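You operate a simulated robot arm through the tools that you are given. There is no shell and no other tool.

Carry out the task below with a simulated two-armed robot. There is one attempt and no reset: what you move stays moved.

Task
Pick up the blue strainer basket with one hand, pass it to the other hand and put it on the top of the wiring stand. Set down upright: blue strainer basket.

It is judged by the outcome, as a careful person would: the job done as asked, and still so three seconds after it is handed in. It fails if anything else is knocked over, pushed out of place, dropped, spilled or broken.

Robot
Two 7-joint arms with two-finger parallel grippers on one trunk, on a base that drives. Base frame: it is fixed to the floor where the robot stands at the start and does not move with it; the origin is under the middle of the robot, x ahead of it, y to its left, z up. Lengths are in m, angles in rad, forces in N, time in s.
The left shoulder is at the start at [0.07, 0.13, 1.137], the right one opposite. With the tool pointing down near the work surface each hand reaches from about 0.22 to 0.52 m from the robot's upright axis, wherever it stands, measured 20 degrees to its own side. Places, roughly: blue strainer basket [-2.5, 0.25, 0.75]; top of the wiring stand [-0.4, 1.5, 0.8]. Payload 1.57 kg a hand.
Tool frame (each hand has its own): the origin (TCP) lies between the finger pads and is the grasp point; the fingertips stand 0.03 m ahead of it; z points along the fingers, y is the line along which they close. Largest opening 0.08 m; finger width 0.017, thickness 0.012; the body of the gripper, 0.04 by 0.082 m, starts 0.08 m behind the TCP.
Orientation is told as [roll, pitch, yaw] about the base's x, y, z axes, in that order, counted from this pose: with the fingers straight down and closing along the base's y, the tool's x points along the base's -x, its y along +y and its z along -z.

Tools
- The arms move only by the tool play_rows. It takes "left_steps", "right_steps" or both (then of equal length, played together; a hand with none holds still); each is a list of rows, each a list of 3 entries, a list of its own where there are three numbers: the turn, a rotation vector about the tool's x, y, z in units of 6 degrees (1.0 is 6 degrees), then the shift along the tool's x, y, z in units of 40 mm (1.0 is 40 mm), then the opening, from 0 (shut) to 1 (fully open). In form: [[[wx, wy, wz], [tx, ty, tz], claw], ...]. A call has 1 to 20 rows; each row shifts and turns the commanded pose from where the row before left it, along the tool's axes as they then stand. A call with a number of a shift or a turn outside -1 to 1 is refused whole. Each row takes 0.2 s and may step no farther than 0.05 m and 0.15 rad from the row before; otherwise, or with a gripper value out of range, the whole call is refused. Where a pose cannot be reached the arm comes as near as it can. A force on the tool above 40 N (or 10 N above the force at the start of the call, whichever is more), or a blocked arm, ends the call early, and 0.2 s more pass. Each finger travels about 0.108 m/s and halts on what it meets, pressing with about 43 N; the grip force reading is that of the motor and also rises with nothing between the fingers. The clock runs only during rows and for 0.2 s after the last one: add rows that do not move to give the fingers time. It gives the time, the measured TCP pose, the force on the tool (base axes), the opening and the grip force at its end, in the units of the frame above (readings bear some noise), with the torque about the TCP (base axes, N m) and any sound that the robot's microphone picked up, and new pictures: "pictures" is both (left out), scene, wrist or none (wrist: the cameras of the hands that moved).
- Cameras (640 x 400 px; columns grow to the right, rows downward): "scene" is now at [0.137, 0.007, 1.3653]; the picture's right is [0.09, -1.00, 0.00], its down [-0.60, -0.06, -0.80] and it looks along [0.79, 0.07, -0.60] (base axes); focal length 273 px, centre (320, 200). "left" rides on the left gripper at [0.072, 0.007, -0.122] in its tool frame; the picture's right is [-0.09, 1.00, 0.00], its down [-0.84, -0.08, -0.54] and it looks along [-0.54, -0.05, 0.84] (tool axes); focal length 238 px, centre (320, 200). "right" rides on the right gripper at [0.072, -0.007, -0.122] in its tool frame; the picture's right is [0.09, 1.00, 0.00], its down [-0.84, 0.08, -0.54] and it looks along [-0.54, 0.05, 0.84] (tool axes); focal length 238 px, centre (320, 200). There is no depth. A picture from a camera that has moved, and an enlarged one, comes with that camera's place and axes in the base frame and with its lens.
- raise_lower(by): slides the trunk up (or, below 0, down) by that many m; the arms and the scene camera ride with it, the base frame stays. It gives what a move gives, with no picture.
- roll_base(legs): drives the robot by 1 to 6 legs, each [ahead, left, turn to the left] in m, m and rad, along the robot's own axes; the way and the turn of a leg run together, so that a leg with both is an arc; at most 1.5 m and 3.142 rad a leg. The arms and the cameras ride along, it lands a little off, and it stops where it bumps. It gives what a move gives, and a new picture of the scene camera.
- pan_tilt(pan, tilt): turns the head with the scene camera to pan (to the left, within 1.501 rad either way) and tilt (down, from -0.506 to 1.204), counted from straight ahead of the robot. It gives what a move gives, and a new picture of the scene camera.
- enlarge(camera, box): a new picture of the part [left, top, right, bottom] of that camera's present view, enlarged. The clock stands still meanwhile.
- sign_off(): hands the job in; it is judged then, once.

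Nothing tells you exact positions but the pictures and the camera data. Unless the task says otherwise, let go and move clear before handing in.

The tools are called after ">>>" by a JSON object that holds its "api" and its "payload". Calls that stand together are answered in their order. play_rows: Moves the arms, as the interface text tells. Its arguments: {"type":"object","properties":{"left_steps":{"type":"array","items":{"type":"array"}},"right_steps":{"type":"array","items":{"type":"array"}},"pictures":{"type":"string","enum":["both","scene","wrist","none"]}},"required":[]} The other tools are called the same way: raise_lower (by) slides the trunk up or down; roll_base (legs) drives the base; pan_tilt (pan, tilt) turns the head that bears the scene camera; enlarge (camera, box) takes an enlarged picture of a part of a camera's view; sign_off () hands the job in.

At the start:

```text
time: 0.0
left_eef_pos: [0.391, 0.1805, 1.0801]
left_tcp_rot: [0.0, 0.003, 0.002]
left_contact_force: [0.7, 0.2, -0.6]
left_moment: [0.04, 0.02, 0.0]
left_gripper_width: 0.0799
left_grip_force: 0.0
right_eef_pos: [0.427, -0.1495, 1.1222]
right_tcp_rot: [0.001, 0.0, 0.0]
right_contact_force: [0.2, 0.0, 0.4]
right_moment: [0.01, -0.03, 0.03]
right_gripper_width: 0.0799
right_grip_force: 0.0
trunk travel left (down, up): [-0.775, 0.165]
robot x, y, heading: [-0.0027, 0.0018, -0.002]
head pan, tilt: [0.091, 0.648]
```

scene: 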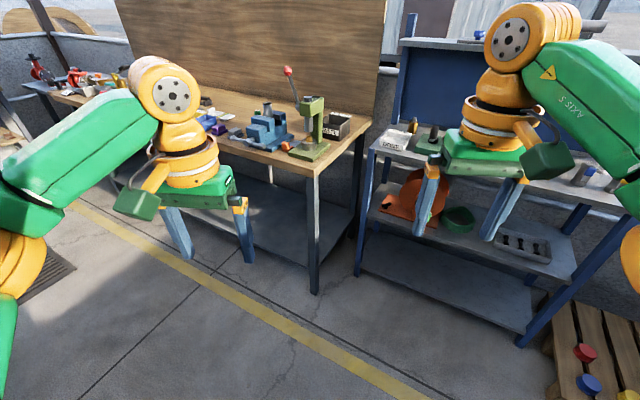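
right: 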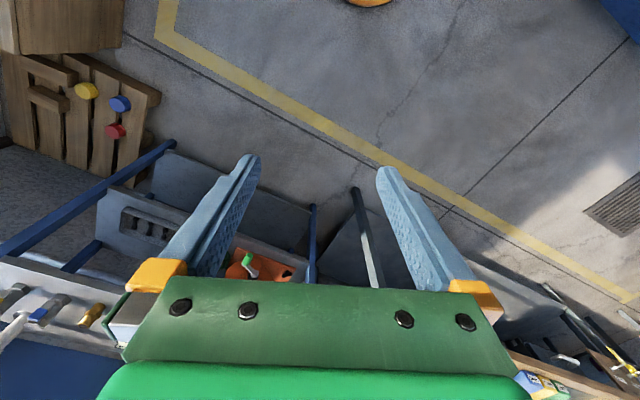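
left: 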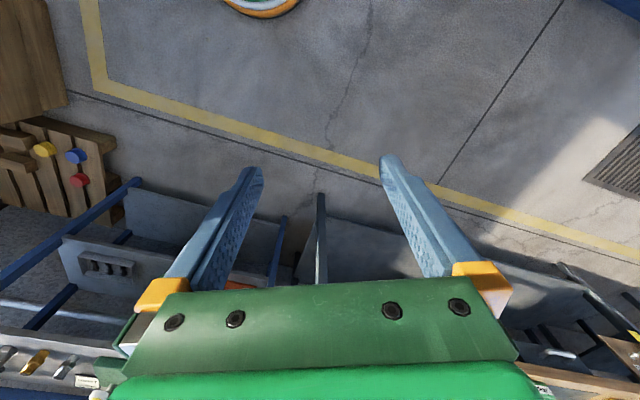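

I see a workbench ahead and a blue shelf; the basket is behind the robot and the wiring stand to the left. I'll look around with the head before driving.

>>> {"api": "pan_tilt", "payload": {"pan": 1.5, "tilt": 0.5}}

>>> {"api": "pan_tilt", "payload": {"pan": -1.5, "tilt": 0.5}}

```text
time: 1.5
left_eef_pos: [0.3913, 0.1794, 1.0807]
left_tcp_rot: [-0.002, 0.002, 0.002]
left_contact_force: [-0.1, -0.2, -0.4]
left_moment: [-0.02, 0.0, 0.02]
left_gripper_width: 0.08
left_grip_force: 0.0
right_eef_pos: [0.4269, -0.1482, 1.1227]
right_tcp_rot: [0.002, -0.001, -0.001]
right_contact_force: [0.1, -0.6, 0.8]
right_moment: [0.0, 0.02, 0.01]
right_gripper_width: 0.0799
right_grip_force: 0.0
trunk travel left (down, up): [-0.775, 0.165]
robot x, y, heading: [0.0041, 0.0011, -0.003]
head pan, tilt: [1.499, 0.499]
camera scene: at [0.0571, 0.0898, 1.3785], right [1.0, -0.07, 0.0], down [-0.03, -0.48, -0.88], along [0.06, 0.88, -0.48], focal length 273 px, centre (320, 200)
```

scene: 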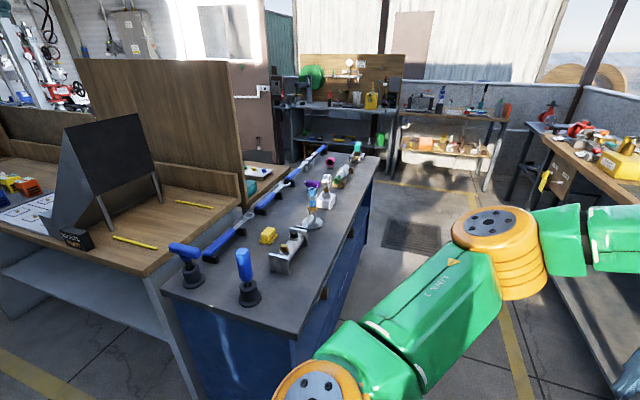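

```text
time: 4.1
left_eef_pos: [0.3899, 0.179, 1.08]
left_tcp_rot: [-0.001, 0.001, 0.001]
left_contact_force: [0.0, 0.3, 0.0]
left_moment: [-0.04, 0.01, -0.02]
left_gripper_width: 0.0803
left_grip_force: 0.1
right_eef_pos: [0.4262, -0.1474, 1.1229]
right_tcp_rot: [-0.001, 0.0, 0.0]
right_contact_force: [1.1, -0.8, 0.2]
right_moment: [-0.03, -0.03, 0.0]
right_gripper_width: 0.0797
right_grip_force: 0.0
trunk travel left (down, up): [-0.775, 0.165]
robot x, y, heading: [0.0016, 0.0013, 0.002]
head pan, tilt: [-1.499, 0.499]
camera scene: at [0.057, -0.0917, 1.3785], right [-1.0, -0.07, 0.0], down [-0.03, 0.48, -0.88], along [0.06, -0.88, -0.48], focal length 273 px, centre (320, 200)
```

scene: 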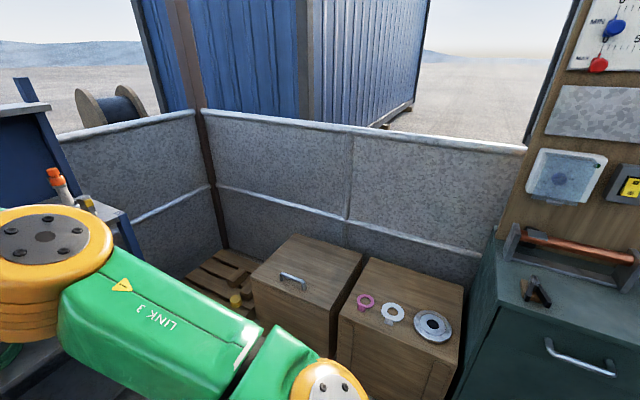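

To the left there is a blue bench with many tools, to the right crates and a green cabinet. I'll turn in place to see the wiring stand and what's behind.

>>> {"api": "pan_tilt", "payload": {"pan": 0.0, "tilt": 0.4}}

>>> {"api": "roll_base", "payload": {"legs": [[0, 0, -1.57]]}}

>>> {"api": "roll_base", "payload": {"legs": [[0, 0, -1.57]]}}

```text
time: 5.7
left_eef_pos: [0.3915, 0.179, 1.08]
left_tcp_rot: [-0.001, 0.001, 0.0]
left_contact_force: [0.5, 0.5, 0.2]
left_moment: [0.01, 0.03, -0.02]
left_gripper_width: 0.0797
left_grip_force: 0.2
right_eef_pos: [0.4268, -0.149, 1.1229]
right_tcp_rot: [-0.001, 0.0, -0.001]
right_contact_force: [-0.5, 0.5, 0.2]
right_moment: [-0.01, -0.02, 0.01]
right_gripper_width: 0.0799
right_grip_force: 0.0
trunk travel left (down, up): [-0.775, 0.165]
robot x, y, heading: [0.0002, 0.0018, -0.002]
head pan, tilt: [0.0, 0.4]
camera scene: at [0.1431, -0.0011, 1.3876], right [0.0, -1.0, 0.0], down [-0.39, 0.0, -0.92], along [0.92, 0.0, -0.39], focal length 273 px, centre (320, 200)
```

scene: 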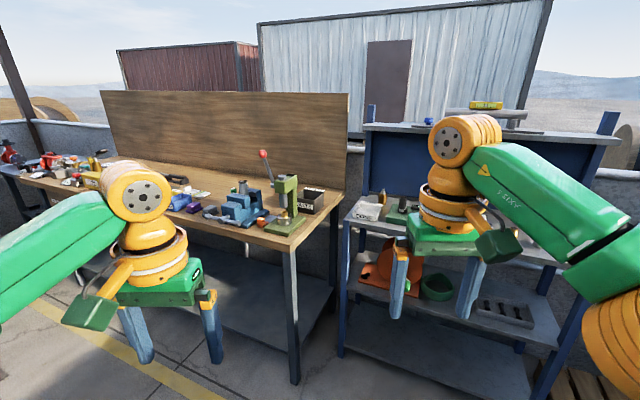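

```text
time: 10.0
left_eef_pos: [0.1811, -0.3905, 1.0799]
left_tcp_rot: [-0.001, 0.0, -1.566]
left_contact_force: [-0.1, 0.8, 0.7]
left_moment: [-0.02, 0.04, 0.0]
left_gripper_width: 0.0802
left_grip_force: 0.0
right_eef_pos: [-0.1478, -0.4266, 1.1218]
right_tcp_rot: [0.0, -0.001, -1.566]
right_contact_force: [0.1, 0.5, -0.5]
right_moment: [-0.03, 0.02, -0.01]
right_gripper_width: 0.0801
right_grip_force: 0.0
trunk travel left (down, up): [-0.775, 0.165]
robot x, y, heading: [0.0005, -0.0035, -1.571]
head pan, tilt: [0.0, 0.4]
camera scene: at [0.0009, -0.1439, 1.3876], right [-1.0, 0.0, 0.0], down [0.0, 0.39, -0.92], along [0.0, -0.92, -0.39], focal length 273 px, centre (320, 200)
```

scene: 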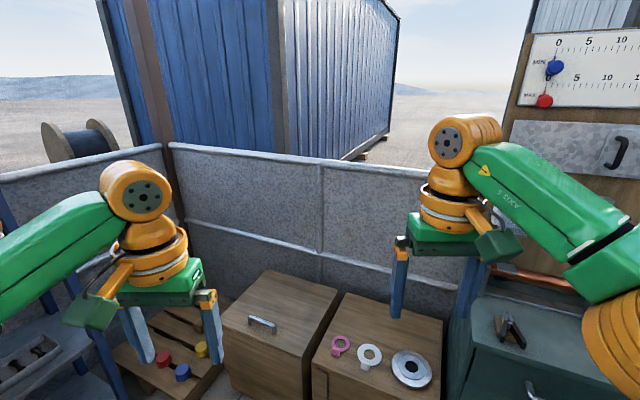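

```text
time: 14.2
left_eef_pos: [-0.3929, -0.1766, 1.081]
left_tcp_rot: [0.0, 0.002, 3.136]
left_contact_force: [0.1, -0.3, -0.2]
left_moment: [-0.02, -0.04, -0.01]
left_gripper_width: 0.0796
left_grip_force: 0.1
right_eef_pos: [-0.4248, 0.1523, 1.1213]
right_tcp_rot: [0.0, 0.001, 3.135]
right_contact_force: [-0.2, 0.8, 0.3]
right_moment: [-0.01, -0.01, 0.0]
right_gripper_width: 0.08
right_grip_force: 0.3
trunk travel left (down, up): [-0.775, 0.165]
robot x, y, heading: [-0.0034, 0.0023, 3.137]
head pan, tilt: [0.0, 0.4]
camera scene: at [-0.1427, -0.0002, 1.3876], right [0.01, 1.0, 0.0], down [0.39, 0.0, -0.92], along [-0.92, 0.01, -0.39], focal length 273 px, centre (320, 200)
```

scene: 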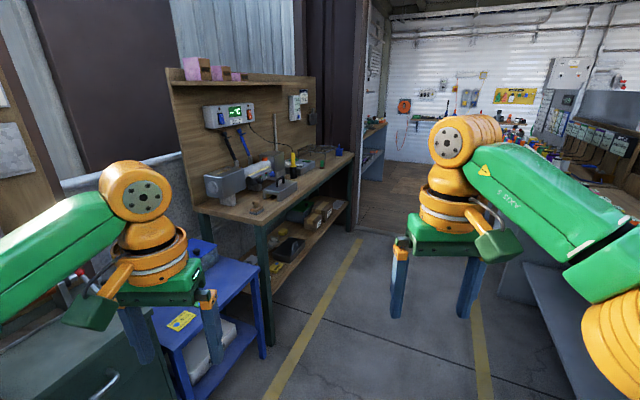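

Now facing -x: a wooden bench on the left with items, an aisle beyond. I'll look at the zone where the basket should be, and at the stand on the right.

>>> {"api": "enlarge", "payload": {"camera": "scene", "box": [200, 70, 440, 220]}}

>>> {"api": "pan_tilt", "payload": {"pan": -1.2, "tilt": 0.45}}

>>> {"api": "enlarge", "payload": {"camera": "scene", "box": [100, 60, 500, 310]}}

```text
2.67 times, centred on (320, 145) of scene
camera zoom: at [-0.1427, -0.0002, 1.3876], right [0.01, 1.0, 0.0], down [0.39, 0.0, -0.92], along [-0.92, 0.01, -0.39], focal length 727 px, centre (320, 347)
```

zoom: 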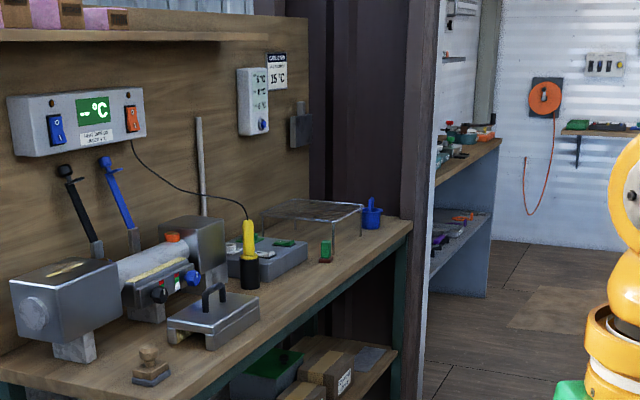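

```text
time: 15.6
left_eef_pos: [-0.3934, -0.1767, 1.0794]
left_tcp_rot: [0.0, 0.002, 3.135]
left_contact_force: [0.2, -0.1, -0.3]
left_moment: [-0.01, -0.02, 0.02]
left_gripper_width: 0.08
left_grip_force: 0.1
right_eef_pos: [-0.4254, 0.1525, 1.1224]
right_tcp_rot: [-0.001, -0.001, 3.134]
right_contact_force: [-0.1, -0.2, 0.4]
right_moment: [0.02, -0.02, 0.01]
right_gripper_width: 0.08
right_grip_force: 0.1
trunk travel left (down, up): [-0.775, 0.165]
robot x, y, heading: [0.0004, -0.0001, 3.135]
head pan, tilt: [-1.201, 0.45]
camera scene: at [-0.0828, 0.0853, 1.383], right [0.93, 0.36, 0.0], down [0.15, -0.41, -0.9], along [-0.32, 0.84, -0.44], focal length 273 px, centre (320, 200)
```

scene: 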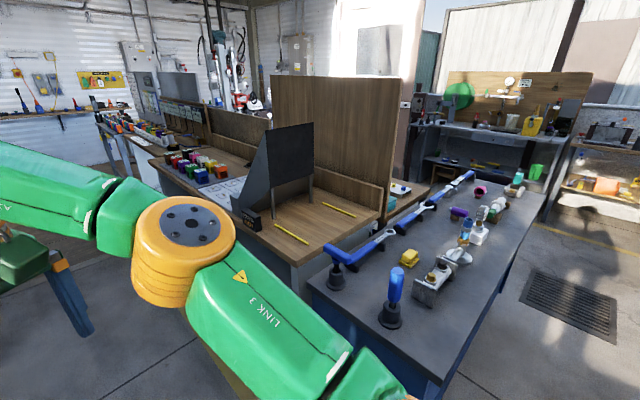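

```text
1.60 times, centred on (300, 185) of scene
camera zoom: at [-0.0828, 0.0853, 1.383], right [0.93, 0.36, 0.0], down [0.15, -0.41, -0.9], along [-0.32, 0.84, -0.44], focal length 436 px, centre (352, 224)
```

zoom: 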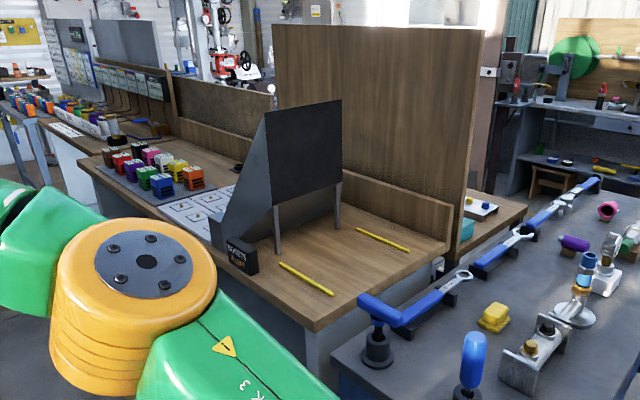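

>>> {"api": "enlarge", "payload": {"camera": "scene", "box": [220, 110, 400, 270]}}

>>> {"api": "enlarge", "payload": {"camera": "scene", "box": [380, 160, 480, 230]}}

```text
2.50 times, centred on (310, 190) of scene
camera zoom: at [-0.0828, 0.0853, 1.383], right [0.93, 0.36, 0.0], down [0.15, -0.41, -0.9], along [-0.32, 0.84, -0.44], focal length 682 px, centre (345, 225)
```

zoom: 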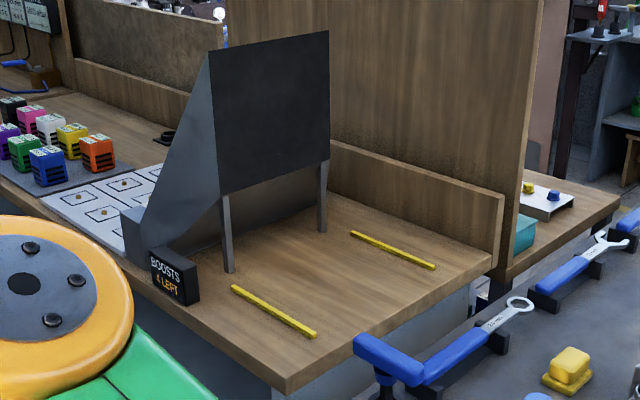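

```text
5.71 times, centred on (430, 195) of scene
camera zoom: at [-0.0828, 0.0853, 1.383], right [0.93, 0.36, 0.0], down [0.15, -0.41, -0.9], along [-0.32, 0.84, -0.44], focal length 1558 px, centre (-309, 229)
```

zoom: 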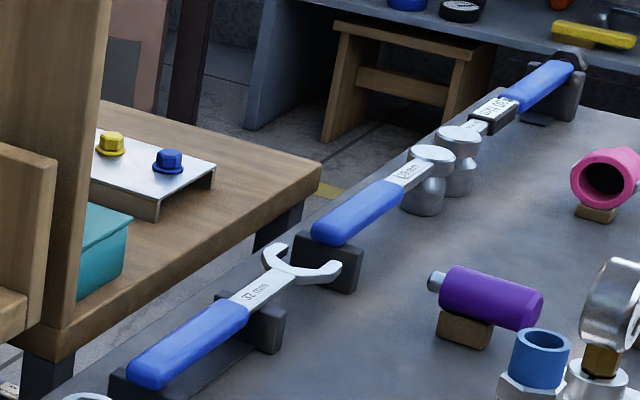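

I take the small blue cup-like piece at the far end of the left bench (about [-2.65, 0.2]) to be the strainer basket. I want to see the aisle and the benches on the right before driving.

>>> {"api": "pan_tilt", "payload": {"pan": -0.55, "tilt": 0.5}}

>>> {"api": "enlarge", "payload": {"camera": "scene", "box": [0, 0, 640, 400]}}

>>> {"api": "pan_tilt", "payload": {"pan": -1.5, "tilt": 0.6}}

```text
time: 16.6
left_eef_pos: [-0.3937, -0.1775, 1.0813]
left_tcp_rot: [0.0, 0.001, 3.134]
left_contact_force: [0.0, 0.4, -0.1]
left_moment: [-0.01, 0.01, 0.03]
left_gripper_width: 0.0801
left_grip_force: 0.1
right_eef_pos: [-0.4259, 0.1524, 1.1217]
right_tcp_rot: [0.0, -0.001, 3.135]
right_contact_force: [0.2, -0.7, 0.5]
right_moment: [0.01, -0.02, 0.02]
right_gripper_width: 0.0804
right_grip_force: 0.1
trunk travel left (down, up): [-0.775, 0.165]
robot x, y, heading: [0.0012, 0.0009, 3.135]
head pan, tilt: [-0.55, 0.499]
camera scene: at [-0.1272, 0.0476, 1.3785], right [0.53, 0.85, 0.0], down [0.41, -0.25, -0.88], along [-0.74, 0.47, -0.48], focal length 273 px, centre (320, 200)
```

scene: 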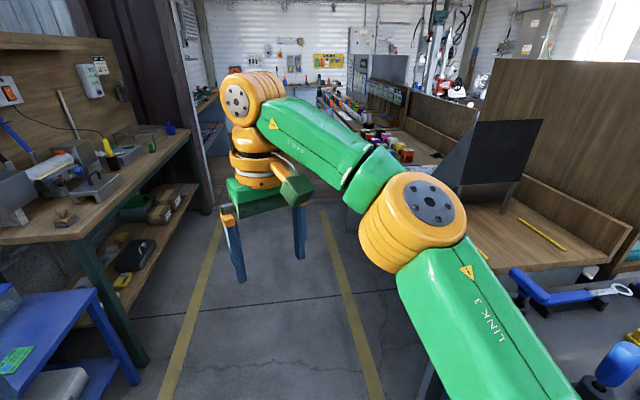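

```text
1.00 times, centred on (320, 200) of scene (not enlarged: the box is as wide or as high as the picture)
camera zoom: at [-0.1272, 0.0476, 1.3785], right [0.53, 0.85, 0.0], down [0.41, -0.25, -0.88], along [-0.74, 0.47, -0.48], focal length 273 px, centre (320, 200)
```

zoom: 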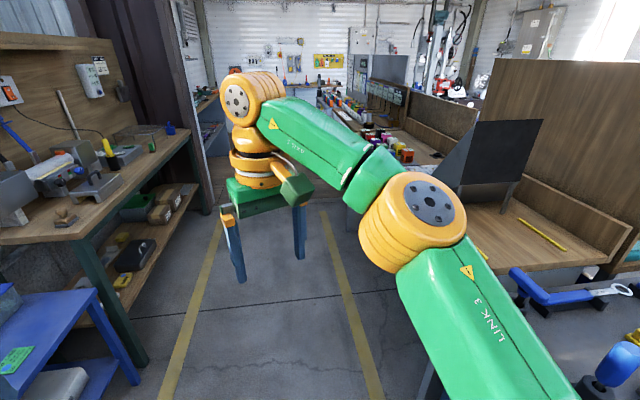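

```text
time: 17.9
left_eef_pos: [-0.3924, -0.1761, 1.0809]
left_tcp_rot: [0.0, 0.004, 3.135]
left_contact_force: [-0.6, -0.6, -0.2]
left_moment: [0.02, -0.01, -0.01]
left_gripper_width: 0.0798
left_grip_force: 0.1
right_eef_pos: [-0.4246, 0.1517, 1.1219]
right_tcp_rot: [-0.001, 0.0, 3.134]
right_contact_force: [0.3, 0.6, 1.6]
right_moment: [0.02, 0.02, 0.01]
right_gripper_width: 0.0798
right_grip_force: 0.0
trunk travel left (down, up): [-0.775, 0.165]
robot x, y, heading: [0.0028, -0.0018, 3.138]
head pan, tilt: [-1.499, 0.6]
camera scene: at [-0.0558, 0.0876, 1.3694], right [1.0, 0.06, 0.0], down [0.04, -0.56, -0.83], along [-0.05, 0.82, -0.56], focal length 273 px, centre (320, 200)
```

scene: 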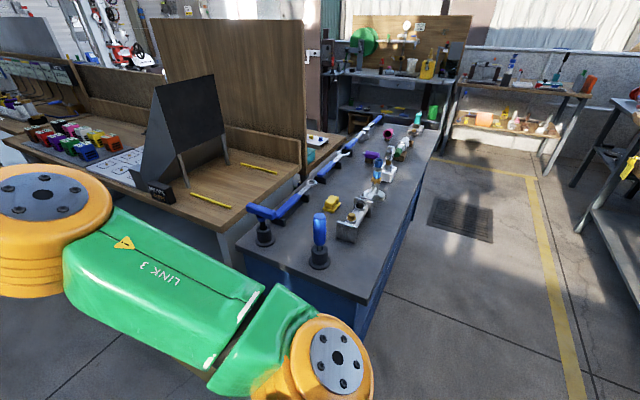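

The aisle runs slantwise (about 25 degrees off -x), with the heat bench on its left and the wooden wiring bench on its right. I'll align with the aisle and roll forward, then look at both sides.

>>> {"api": "roll_base", "payload": {"legs": [[0, 0, -0.44], [1.0, 0.1, 0]]}}

>>> {"api": "pan_tilt", "payload": {"pan": -1.4, "tilt": 0.5}}

>>> {"api": "pan_tilt", "payload": {"pan": 0.5, "tilt": 0.5}}

```text
time: 24.4
left_eef_pos: [-1.3891, 0.3306, 1.0817]
left_tcp_rot: [0.001, -0.001, 2.717]
left_contact_force: [-0.4, -0.5, 1.0]
left_moment: [0.01, 0.03, 0.01]
left_gripper_width: 0.0798
left_grip_force: 0.1
right_eef_pos: [-1.285, 0.6438, 1.1228]
right_tcp_rot: [0.002, 0.0, 2.718]
right_contact_force: [0.3, -0.2, -0.1]
right_moment: [0.02, 0.04, 0.01]
right_gripper_width: 0.08
right_grip_force: 0.1
trunk travel left (down, up): [-0.775, 0.165]
robot x, y, heading: [-0.9589, 0.3347, 2.716]
head pan, tilt: [-1.499, 0.6]
camera scene: at [-0.9729, 0.4355, 1.3695], right [0.94, -0.35, 0.0], down [-0.2, -0.53, -0.83], along [0.29, 0.77, -0.56], focal length 273 px, centre (320, 200)
```

scene: 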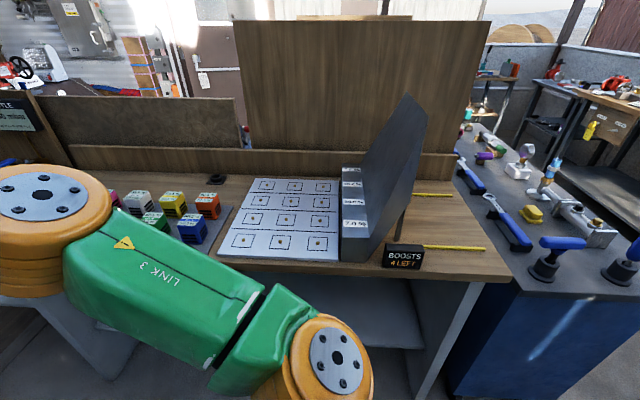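

```text
time: 25.1
left_eef_pos: [-1.3894, 0.3305, 1.0807]
left_tcp_rot: [-0.001, 0.002, 2.717]
left_contact_force: [-0.7, -0.9, 0.1]
left_moment: [-0.02, -0.03, -0.02]
left_gripper_width: 0.0799
left_grip_force: 0.0
right_eef_pos: [-1.2849, 0.6433, 1.1227]
right_tcp_rot: [0.001, -0.001, 2.717]
right_contact_force: [-0.3, -0.4, 0.2]
right_moment: [0.0, -0.03, -0.01]
right_gripper_width: 0.0801
right_grip_force: 0.0
trunk travel left (down, up): [-0.775, 0.165]
robot x, y, heading: [-0.9599, 0.3347, 2.716]
head pan, tilt: [-1.4, 0.499]
camera scene: at [-0.9814, 0.4408, 1.3785], right [0.97, -0.25, 0.0], down [-0.12, -0.46, -0.88], along [0.22, 0.85, -0.48], focal length 273 px, centre (320, 200)
```

scene: 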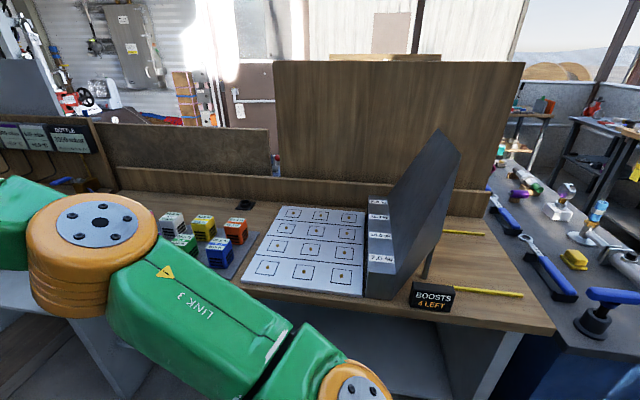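

```text
time: 26.9
left_eef_pos: [-1.3899, 0.3305, 1.0795]
left_tcp_rot: [-0.001, 0.002, 2.717]
left_contact_force: [0.6, -0.4, 0.0]
left_moment: [0.02, 0.0, -0.02]
left_gripper_width: 0.0798
left_grip_force: 0.2
right_eef_pos: [-1.2856, 0.6445, 1.1223]
right_tcp_rot: [0.0, 0.0, 2.719]
right_contact_force: [0.1, -0.1, 0.0]
right_moment: [0.01, 0.02, 0.03]
right_gripper_width: 0.0801
right_grip_force: 0.2
trunk travel left (down, up): [-0.775, 0.165]
robot x, y, heading: [-0.9595, 0.3371, 2.718]
head pan, tilt: [0.499, 0.499]
camera scene: at [-1.095, 0.3461, 1.3785], right [-0.07, 1.0, 0.0], down [0.48, 0.04, -0.88], along [-0.88, -0.06, -0.48], focal length 273 px, centre (320, 200)
```

scene: 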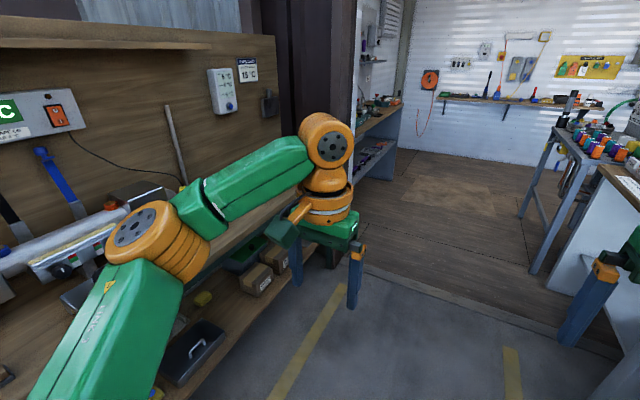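

The aisle is clear and I'm abreast of the wooden bench. I'll drive ahead and look at the end of the heat bench for the basket.

>>> {"api": "roll_base", "payload": {"legs": [[0.95, 0.0, 0]]}}

>>> {"api": "pan_tilt", "payload": {"pan": 0.9, "tilt": 0.7}}

```text
time: 31.9
left_eef_pos: [-2.2664, 0.716, 1.0823]
left_tcp_rot: [0.0, 0.0, 2.729]
left_contact_force: [-0.2, 0.5, 0.1]
left_moment: [0.04, -0.01, 0.04]
left_gripper_width: 0.0799
left_grip_force: 0.0
right_eef_pos: [-2.1659, 1.0298, 1.122]
right_tcp_rot: [0.0, 0.0, 2.729]
right_contact_force: [0.1, 1.0, 0.3]
right_moment: [-0.02, -0.03, 0.0]
right_gripper_width: 0.0799
right_grip_force: 0.1
trunk travel left (down, up): [-0.775, 0.165]
robot x, y, heading: [-1.836, 0.7258, 2.73]
head pan, tilt: [0.499, 0.499]
camera scene: at [-1.9711, 0.7341, 1.3786], right [-0.09, 1.0, 0.0], down [0.48, 0.04, -0.88], along [-0.87, -0.08, -0.48], focal length 273 px, centre (320, 200)
```

scene: 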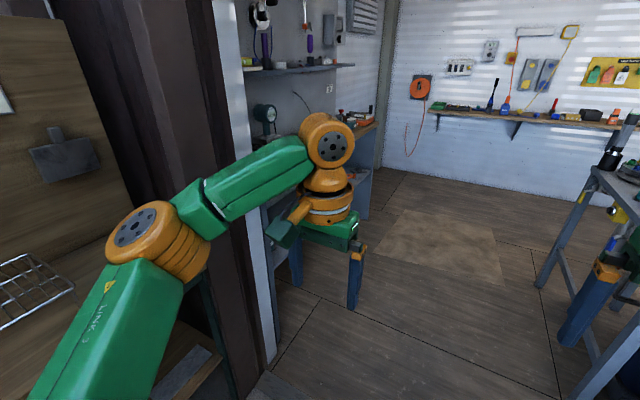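

```text
time: 32.8
left_eef_pos: [-2.2667, 0.7148, 1.0809]
left_tcp_rot: [0.0, 0.003, 2.73]
left_contact_force: [-0.3, -0.1, -0.2]
left_moment: [0.01, -0.01, 0.04]
left_gripper_width: 0.08
left_grip_force: 0.0
right_eef_pos: [-2.1668, 1.0312, 1.122]
right_tcp_rot: [0.001, 0.001, 2.727]
right_contact_force: [-0.1, -0.9, -0.6]
right_moment: [0.0, -0.02, -0.01]
right_gripper_width: 0.0801
right_grip_force: 0.1
trunk travel left (down, up): [-0.775, 0.165]
robot x, y, heading: [-1.8352, 0.723, 2.728]
head pan, tilt: [0.901, 0.7]
camera scene: at [-1.9564, 0.7026, 1.3608], right [-0.47, 0.88, 0.0], down [0.57, 0.3, -0.77], along [-0.68, -0.36, -0.64], focal length 273 px, centre (320, 200)
```

scene: 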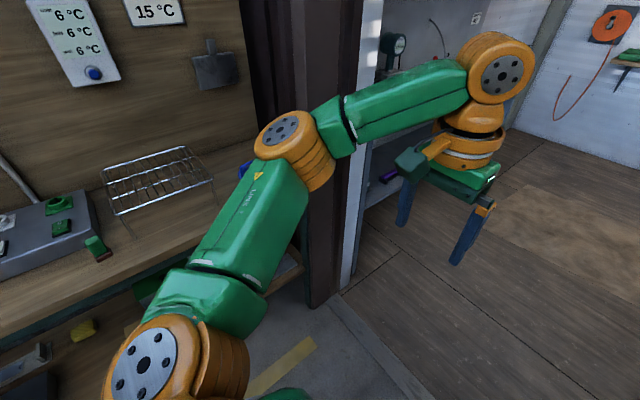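

The basket is hidden behind my left arm at roughly [-2.57, 0.05]. I'll turn left to face the bench.

>>> {"api": "pan_tilt", "payload": {"pan": 0.0, "tilt": 0.6}}

>>> {"api": "roll_base", "payload": {"legs": [[0, 0, 1.57]]}}

```text
time: 34.0
left_eef_pos: [-2.2664, 0.7147, 1.0809]
left_tcp_rot: [-0.001, 0.002, 2.731]
left_contact_force: [-0.7, 0.2, 0.2]
left_moment: [0.0, -0.02, 0.01]
left_gripper_width: 0.0798
left_grip_force: 0.1
right_eef_pos: [-2.1658, 1.0301, 1.1222]
right_tcp_rot: [-0.001, -0.001, 2.73]
right_contact_force: [-0.4, 0.4, 0.3]
right_moment: [-0.01, -0.01, -0.03]
right_gripper_width: 0.0799
right_grip_force: 0.0
trunk travel left (down, up): [-0.775, 0.165]
robot x, y, heading: [-1.8342, 0.7284, 2.727]
head pan, tilt: [0.0, 0.6]
camera scene: at [-1.9622, 0.7776, 1.3694], right [0.4, 0.92, 0.0], down [0.52, -0.23, -0.82], along [-0.76, 0.33, -0.57], focal length 273 px, centre (320, 200)
```

scene: 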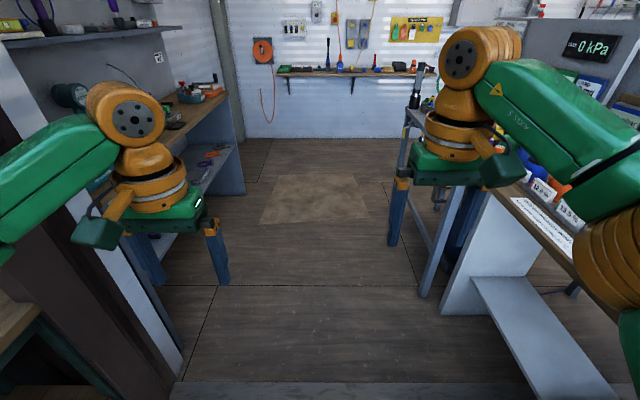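

```text
time: 38.2
left_eef_pos: [-1.8253, 0.2929, 1.0808]
left_tcp_rot: [0.001, 0.0, -1.976]
left_contact_force: [-1.2, 0.0, 0.3]
left_moment: [0.03, -0.02, -0.01]
left_gripper_width: 0.0798
left_grip_force: 0.1
right_eef_pos: [-2.1402, 0.3896, 1.1223]
right_tcp_rot: [0.001, -0.001, -1.976]
right_contact_force: [0.1, 0.1, -0.5]
right_moment: [0.0, 0.03, 0.0]
right_gripper_width: 0.0799
right_grip_force: 0.0
trunk travel left (down, up): [-0.775, 0.165]
robot x, y, heading: [-1.8372, 0.724, -1.978]
head pan, tilt: [0.0, 0.6]
camera scene: at [-1.89, 0.5947, 1.3694], right [-0.92, 0.39, 0.0], down [0.22, 0.52, -0.82], along [-0.33, -0.76, -0.57], focal length 273 px, centre (320, 200)
```

scene: 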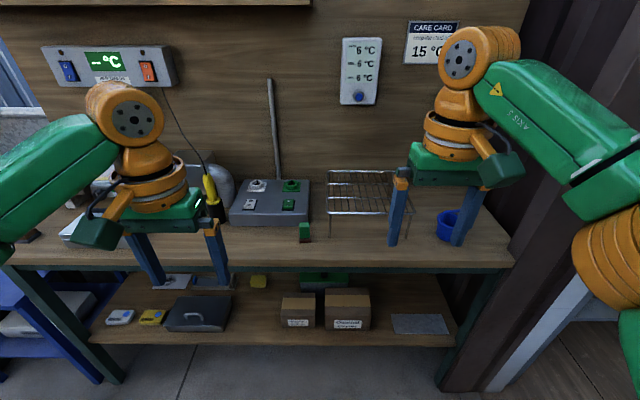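

>>> {"api": "enlarge", "payload": {"camera": "scene", "box": [370, 180, 530, 280]}}

>>> {"api": "pan_tilt", "payload": {"pan": -0.5, "tilt": 0.7}}

>>> {"api": "enlarge", "payload": {"camera": "scene", "box": [200, 100, 400, 250]}}

```text
4.00 times, centred on (450, 230) of scene
camera zoom: at [-1.89, 0.5947, 1.3694], right [-0.92, 0.39, 0.0], down [0.22, 0.52, -0.82], along [-0.33, -0.76, -0.57], focal length 1091 px, centre (-200, 80)
```

zoom: 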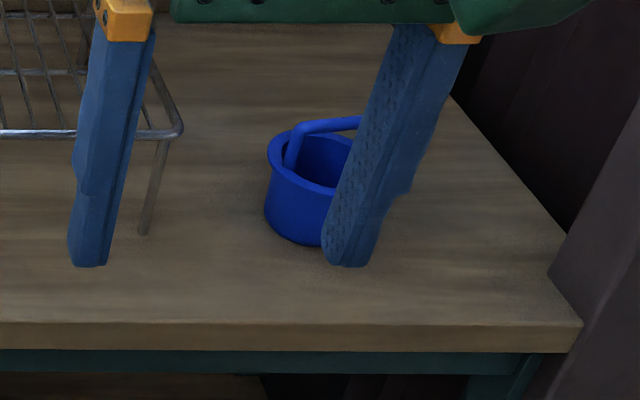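

```text
time: 39.2
left_eef_pos: [-1.8254, 0.2912, 1.08]
left_tcp_rot: [0.0, 0.001, -1.976]
left_contact_force: [-0.1, -0.1, 0.1]
left_moment: [0.04, -0.02, -0.01]
left_gripper_width: 0.0798
left_grip_force: 0.0
right_eef_pos: [-2.1397, 0.3888, 1.1225]
right_tcp_rot: [0.0, -0.001, -1.976]
right_contact_force: [0.8, 0.3, 0.3]
right_moment: [-0.03, -0.02, -0.01]
right_gripper_width: 0.08
right_grip_force: 0.1
trunk travel left (down, up): [-0.775, 0.165]
robot x, y, heading: [-1.8369, 0.7207, -1.974]
head pan, tilt: [-0.499, 0.7]
camera scene: at [-1.9215, 0.6233, 1.3608], right [-0.62, 0.79, 0.0], down [0.51, 0.4, -0.77], along [-0.6, -0.47, -0.64], focal length 273 px, centre (320, 200)
```

scene: 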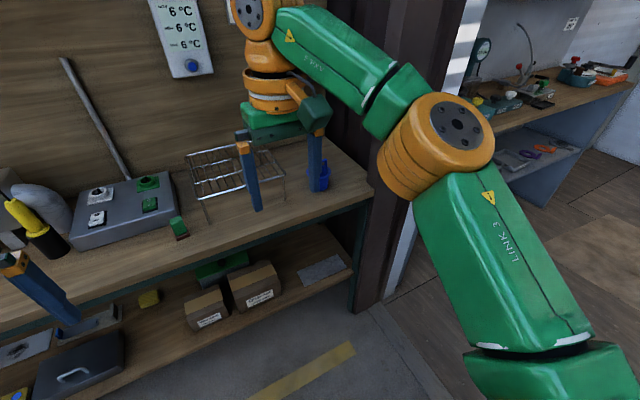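

```text
2.67 times, centred on (300, 175) of scene
camera zoom: at [-1.9215, 0.6233, 1.3608], right [-0.62, 0.79, 0.0], down [0.51, 0.4, -0.77], along [-0.6, -0.47, -0.64], focal length 727 px, centre (373, 267)
```

zoom: 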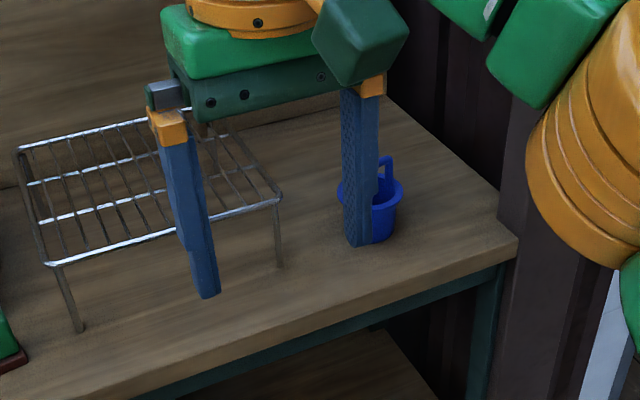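

The basket is a small blue bucket with a rim and an arched handle, near [-2.54, 0.15, 0.77]. I'll check how far my base sticks out ahead by looking down.

>>> {"api": "pan_tilt", "payload": {"pan": 0.0, "tilt": 1.2}}

```text
time: 40.1
left_eef_pos: [-1.8232, 0.2926, 1.0815]
left_tcp_rot: [-0.001, 0.002, -1.975]
left_contact_force: [-0.1, 0.5, -0.5]
left_moment: [-0.01, 0.01, 0.02]
left_gripper_width: 0.0799
left_grip_force: 0.1
right_eef_pos: [-2.1404, 0.3911, 1.1222]
right_tcp_rot: [-0.003, 0.0, -1.975]
right_contact_force: [0.7, 0.6, -0.4]
right_moment: [-0.02, 0.01, -0.03]
right_gripper_width: 0.0799
right_grip_force: 0.0
trunk travel left (down, up): [-0.775, 0.165]
robot x, y, heading: [-1.8349, 0.7191, -1.975]
head pan, tilt: [0.0, 1.201]
camera scene: at [-1.8771, 0.6246, 1.3249], right [-0.92, 0.4, 0.0], down [0.37, 0.86, -0.36], along [-0.14, -0.33, -0.93], focal length 273 px, centre (320, 200)
```

scene: 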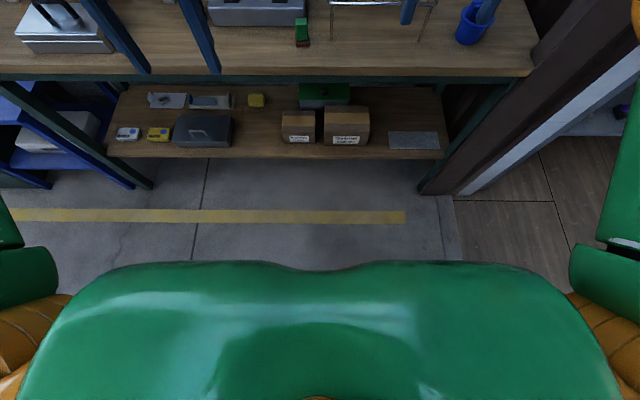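

The base front stays within about 0.3 m of my axis; the bench front is 0.67 m ahead and the dark post is to the right. I'll retract the right hand, then shift closer and turn right so the left hand can pick.

>>> {"api": "play_rows", "payload": {"right_steps": [[[0, 0, 0], [1, 0, 0], 1], [[0, 0, 0], [1, 0, 0], 1], [[0, 0, 0], [1, 0, 0], 1]], "pictures": "scene"}}

>>> {"api": "roll_base", "payload": {"legs": [[0.0, -0.23, 0], [0, 0, -0.6]]}}

>>> {"api": "pan_tilt", "payload": {"pan": 0.3, "tilt": 0.9}}

```text
time: 40.9
left_eef_pos: [-1.824, 0.2936, 1.0804]
left_tcp_rot: [0.0, 0.001, -1.974]
left_contact_force: [-0.7, 0.6, 0.8]
left_moment: [0.0, 0.02, 0.02]
left_gripper_width: 0.0798
left_grip_force: 0.0
right_eef_pos: [-2.0905, 0.5014, 1.1234]
right_tcp_rot: [0.001, -0.001, -1.978]
right_contact_force: [-0.2, -0.1, 0.1]
right_moment: [0.02, 0.05, -0.01]
right_gripper_width: 0.0801
right_grip_force: 0.0
trunk travel left (down, up): [-0.775, 0.165]
robot x, y, heading: [-1.8343, 0.7241, -1.977]
head pan, tilt: [0.0, 1.201]
camera scene: at [-1.8764, 0.6255, 1.3249], right [-0.92, 0.39, 0.0], down [0.37, 0.86, -0.36], along [-0.14, -0.33, -0.93], focal length 273 px, centre (320, 200)
```

scene: 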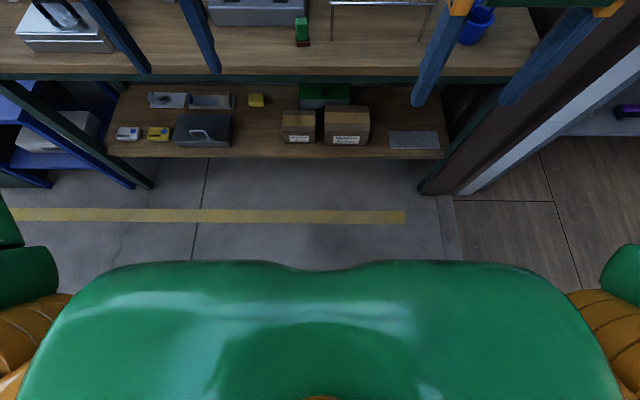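

```text
time: 44.3
left_eef_pos: [-2.2788, 0.4512, 1.0811]
left_tcp_rot: [-0.001, 0.001, -2.565]
left_contact_force: [-0.2, -0.3, 1.4]
left_moment: [-0.01, -0.01, -0.01]
left_gripper_width: 0.0798
left_grip_force: 0.1
right_eef_pos: [-2.3856, 0.7706, 1.1217]
right_tcp_rot: [-0.001, 0.0, -2.565]
right_contact_force: [-1.4, 0.5, 0.8]
right_moment: [-0.03, 0.01, 0.0]
right_gripper_width: 0.0801
right_grip_force: 0.1
trunk travel left (down, up): [-0.775, 0.165]
robot x, y, heading: [-2.0519, 0.8138, -2.566]
head pan, tilt: [0.0, 1.201]
camera scene: at [-2.1383, 0.7552, 1.3248], right [-0.54, 0.84, 0.0], down [0.78, 0.51, -0.36], along [-0.3, -0.2, -0.93], focal length 273 px, centre (320, 200)
```

scene: 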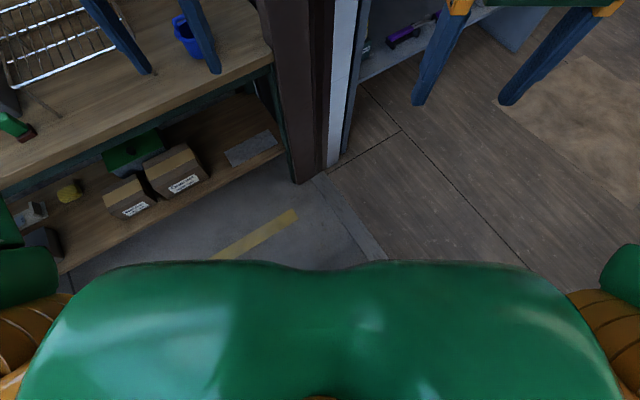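

```text
time: 45.1
left_eef_pos: [-2.2802, 0.4503, 1.0802]
left_tcp_rot: [0.0, 0.002, -2.565]
left_contact_force: [0.0, 0.7, 0.5]
left_moment: [-0.04, 0.03, -0.01]
left_gripper_width: 0.0798
left_grip_force: 0.1
right_eef_pos: [-2.3864, 0.7704, 1.1228]
right_tcp_rot: [0.001, 0.0, -2.567]
right_contact_force: [0.2, 0.6, -0.2]
right_moment: [-0.01, -0.01, 0.02]
right_gripper_width: 0.0799
right_grip_force: 0.0
trunk travel left (down, up): [-0.775, 0.165]
robot x, y, heading: [-2.0517, 0.8146, -2.564]
head pan, tilt: [0.3, 0.901]
camera scene: at [-2.1401, 0.7282, 1.3446], right [-0.77, 0.64, 0.0], down [0.5, 0.6, -0.62], along [-0.4, -0.48, -0.78], focal length 273 px, centre (320, 200)
```

scene: 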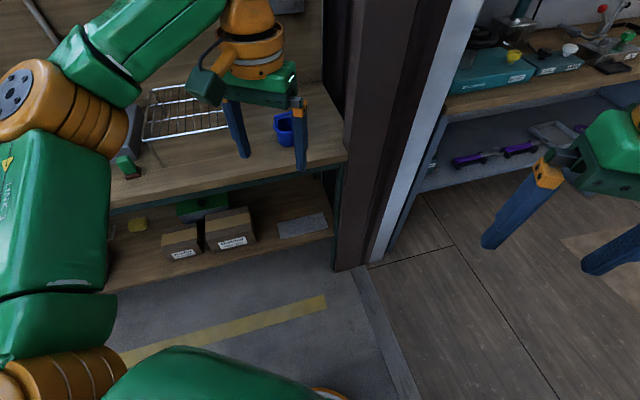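

The basket is now to my front-left; I'll move the base nearer, keeping clearance from the bench edge and post.

>>> {"api": "roll_base", "payload": {"legs": [[0.0, 0.15, 0], [0.22, 0, 0]]}}

>>> {"api": "pan_tilt", "payload": {"pan": 0.3, "tilt": 1.1}}

>>> {"api": "enlarge", "payload": {"camera": "left", "box": [0, 0, 640, 400]}}

```text
time: 47.7
left_eef_pos: [-2.3835, 0.2097, 1.0826]
left_tcp_rot: [0.0, -0.001, -2.569]
left_contact_force: [0.7, 1.1, -0.3]
left_moment: [-0.02, -0.01, -0.03]
left_gripper_width: 0.08
left_grip_force: 0.0
right_eef_pos: [-2.4877, 0.531, 1.1251]
right_tcp_rot: [0.0, -0.002, -2.569]
right_contact_force: [-0.4, 0.0, -0.2]
right_moment: [0.01, 0.03, -0.03]
right_gripper_width: 0.0803
right_grip_force: 0.1
trunk travel left (down, up): [-0.775, 0.165]
robot x, y, heading: [-2.151, 0.5723, -2.568]
head pan, tilt: [0.3, 0.901]
camera scene: at [-2.2408, 0.4866, 1.3449], right [-0.77, 0.64, 0.0], down [0.5, 0.6, -0.62], along [-0.4, -0.48, -0.78], focal length 273 px, centre (320, 200)
```

scene: 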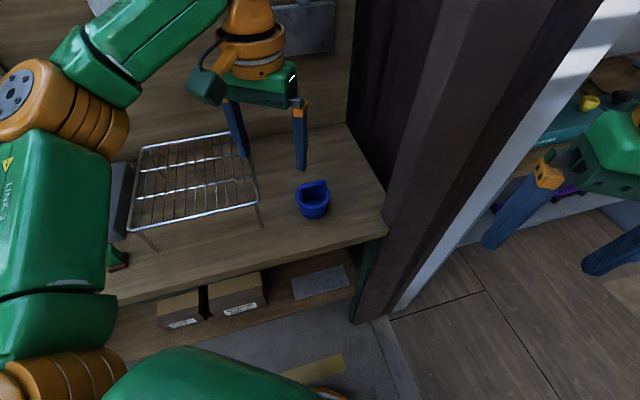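

```text
time: 48.5
left_eef_pos: [-2.3846, 0.2082, 1.0801]
left_tcp_rot: [0.001, 0.002, -2.568]
left_contact_force: [-0.1, 0.4, -0.1]
left_moment: [0.04, -0.02, 0.01]
left_gripper_width: 0.0797
left_grip_force: 0.1
right_eef_pos: [-2.489, 0.528, 1.1234]
right_tcp_rot: [0.002, 0.002, -2.57]
right_contact_force: [0.9, -0.5, 0.2]
right_moment: [-0.01, -0.01, -0.03]
right_gripper_width: 0.0797
right_grip_force: 0.1
trunk travel left (down, up): [-0.775, 0.165]
robot x, y, heading: [-2.1518, 0.5695, -2.568]
head pan, tilt: [0.3, 1.1]
camera scene: at [-2.2355, 0.4942, 1.3308], right [-0.77, 0.64, 0.0], down [0.57, 0.68, -0.45], along [-0.29, -0.35, -0.89], focal length 273 px, centre (320, 200)
```

scene: 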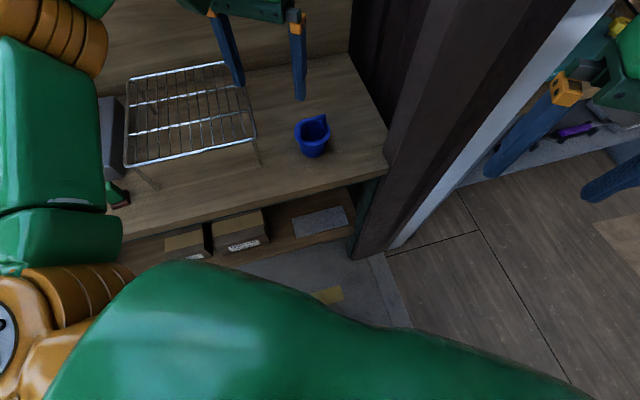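

```text
1.00 times, centred on (320, 200) of left (not enlarged: the box is as wide or as high as the picture)
camera zoom: at [-2.3209, 0.2405, 1.2035], right [0.46, -0.89, 0.0], down [-0.75, -0.39, 0.54], along [-0.48, -0.25, -0.84], focal length 238 px, centre (320, 200)
```

zoom: 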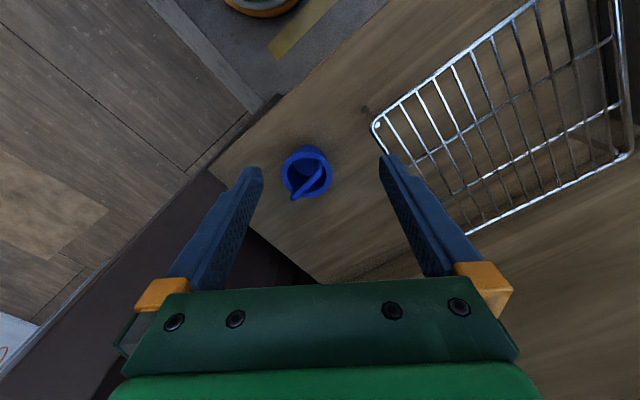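

>>> {"api": "enlarge", "payload": {"camera": "scene", "box": [280, 100, 344, 170]}}

>>> {"api": "enlarge", "payload": {"camera": "left", "box": [260, 130, 360, 220]}}

```text
5.71 times, centred on (312, 135) of scene
camera zoom: at [-2.2355, 0.4942, 1.3308], right [-0.77, 0.64, 0.0], down [0.57, 0.68, -0.45], along [-0.29, -0.35, -0.89], focal length 1558 px, centre (366, 571)
```

zoom: 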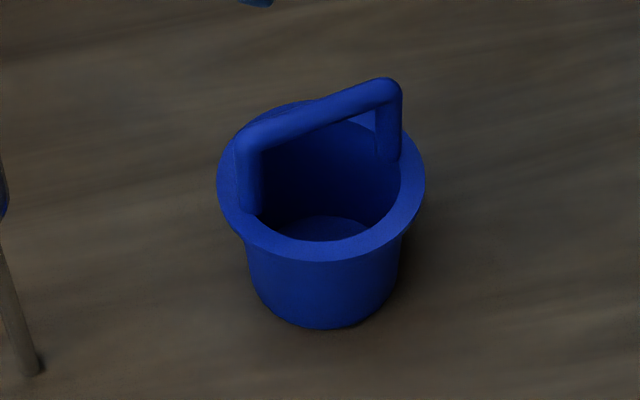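

```text
4.44 times, centred on (310, 175) of left
camera zoom: at [-2.3209, 0.2405, 1.2035], right [0.46, -0.89, 0.0], down [-0.75, -0.39, 0.54], along [-0.48, -0.25, -0.84], focal length 1059 px, centre (364, 311)
```

zoom: 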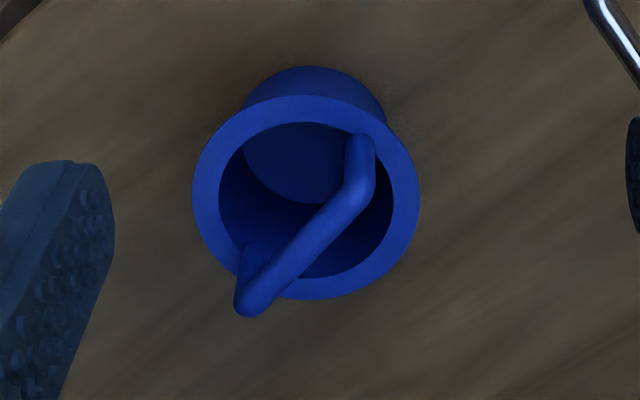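

The basket's rim centre triangulates to about [-2.472, 0.184, 0.883], its handle bar at z≈0.915 running roughly along world x (-14°). I'll bring the left hand above it, turned so the fingers close across the handle.

>>> {"api": "play_rows", "payload": {"left_steps": [[[0, 0, 0], [-0.66, -0.16, 0], 1], [[0, 0, 0], [-0.66, -0.16, 0], 1], [[0, 0, 0], [-0.66, -0.16, 0], 1], [[0, 0, 0.98], [0, 0, 0], 1], [[0, 0, 0.98], [0, 0, 0], 1], [[0, 0, 0.98], [0, 0, 0], 1], [[0, 0, 0.98], [0, 0, 0], 1], [[0, 0, 0.98], [0, 0, 0], 1], [[0, 0, 0.98], [0, 0, 0], 1], [[0, 0, 0.98], [0, 0, 0], 1], [[0, 0, 0.98], [0, 0, 0], 1], [[0, 0, 0], [0, 0, 0], 1]]}}

>>> {"api": "enlarge", "payload": {"camera": "left", "box": [240, 120, 400, 220]}}

>>> {"api": "enlarge", "payload": {"camera": "scene", "box": [270, 50, 370, 170]}}

```text
time: 51.1
left_eef_pos: [-2.4537, 0.183, 1.0794]
left_tcp_rot: [-0.001, 0.002, 2.893]
left_contact_force: [-0.1, 0.3, -0.2]
left_moment: [0.02, -0.02, 0.0]
left_gripper_width: 0.0802
left_grip_force: 0.2
left hand out of reach, approached as far as the arm can: row 3
right_eef_pos: [-2.4884, 0.5279, 1.1235]
right_tcp_rot: [-0.001, 0.001, -2.568]
right_contact_force: [0.7, 0.9, 0.3]
right_moment: [0.02, -0.02, 0.02]
right_gripper_width: 0.0797
right_grip_force: 0.0
trunk travel left (down, up): [-0.775, 0.165]
robot x, y, heading: [-2.1515, 0.5697, -2.572]
head pan, tilt: [0.3, 1.1]
camera scene: at [-2.2352, 0.4945, 1.3308], right [-0.77, 0.64, 0.0], down [0.57, 0.68, -0.45], along [-0.29, -0.35, -0.89], focal length 273 px, centre (320, 200)
camera left: at [-2.3854, 0.1576, 1.202], right [-0.34, -0.94, 0.0], down [-0.79, 0.28, 0.54], along [-0.51, 0.18, -0.84], focal length 238 px, centre (320, 200)
```

scene: 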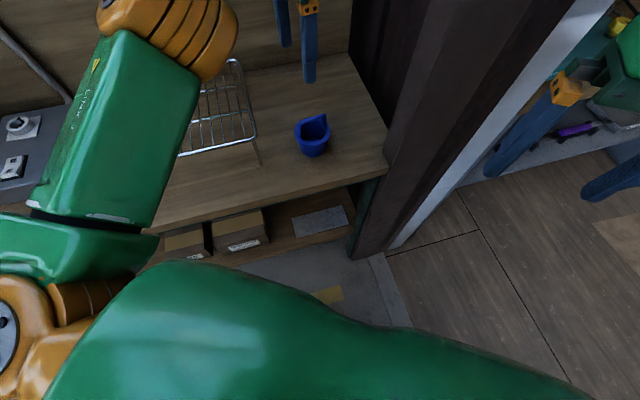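
left: 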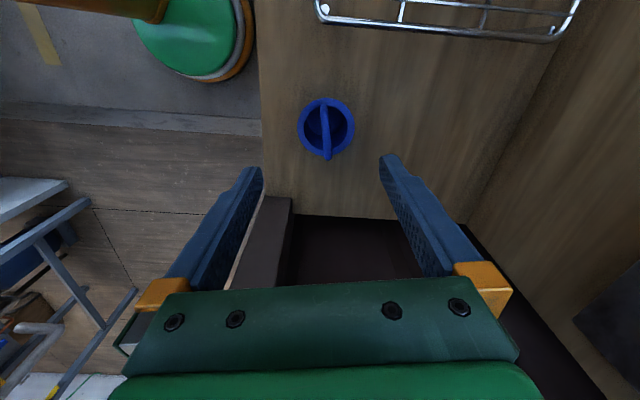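

```text
4.00 times, centred on (320, 170) of left
camera zoom: at [-2.3854, 0.1576, 1.202], right [-0.34, -0.94, 0.0], down [-0.79, 0.28, 0.54], along [-0.51, 0.18, -0.84], focal length 953 px, centre (320, 320)
```

zoom: 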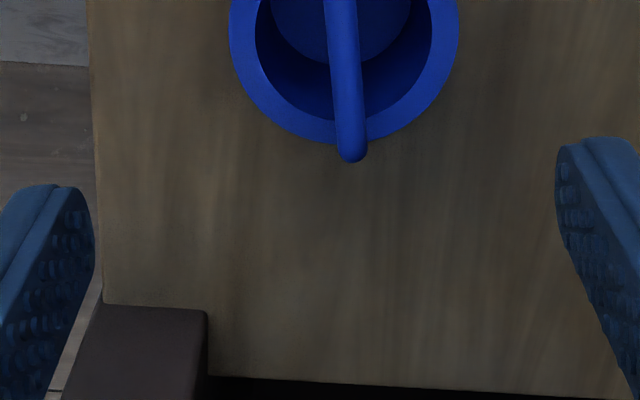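

```text
3.33 times, centred on (320, 110) of scene
camera zoom: at [-2.2352, 0.4945, 1.3308], right [-0.77, 0.64, 0.0], down [0.57, 0.68, -0.45], along [-0.29, -0.35, -0.89], focal length 909 px, centre (320, 500)
```

zoom: 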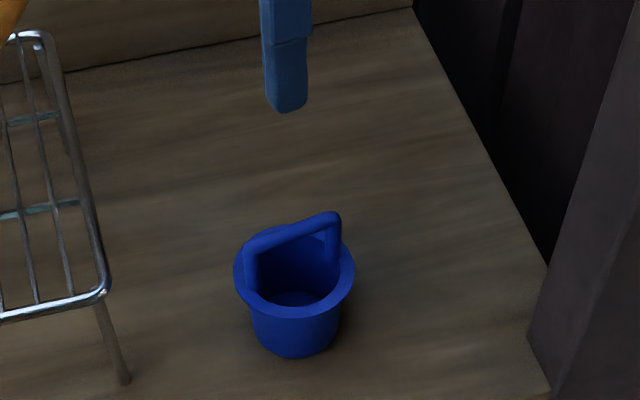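

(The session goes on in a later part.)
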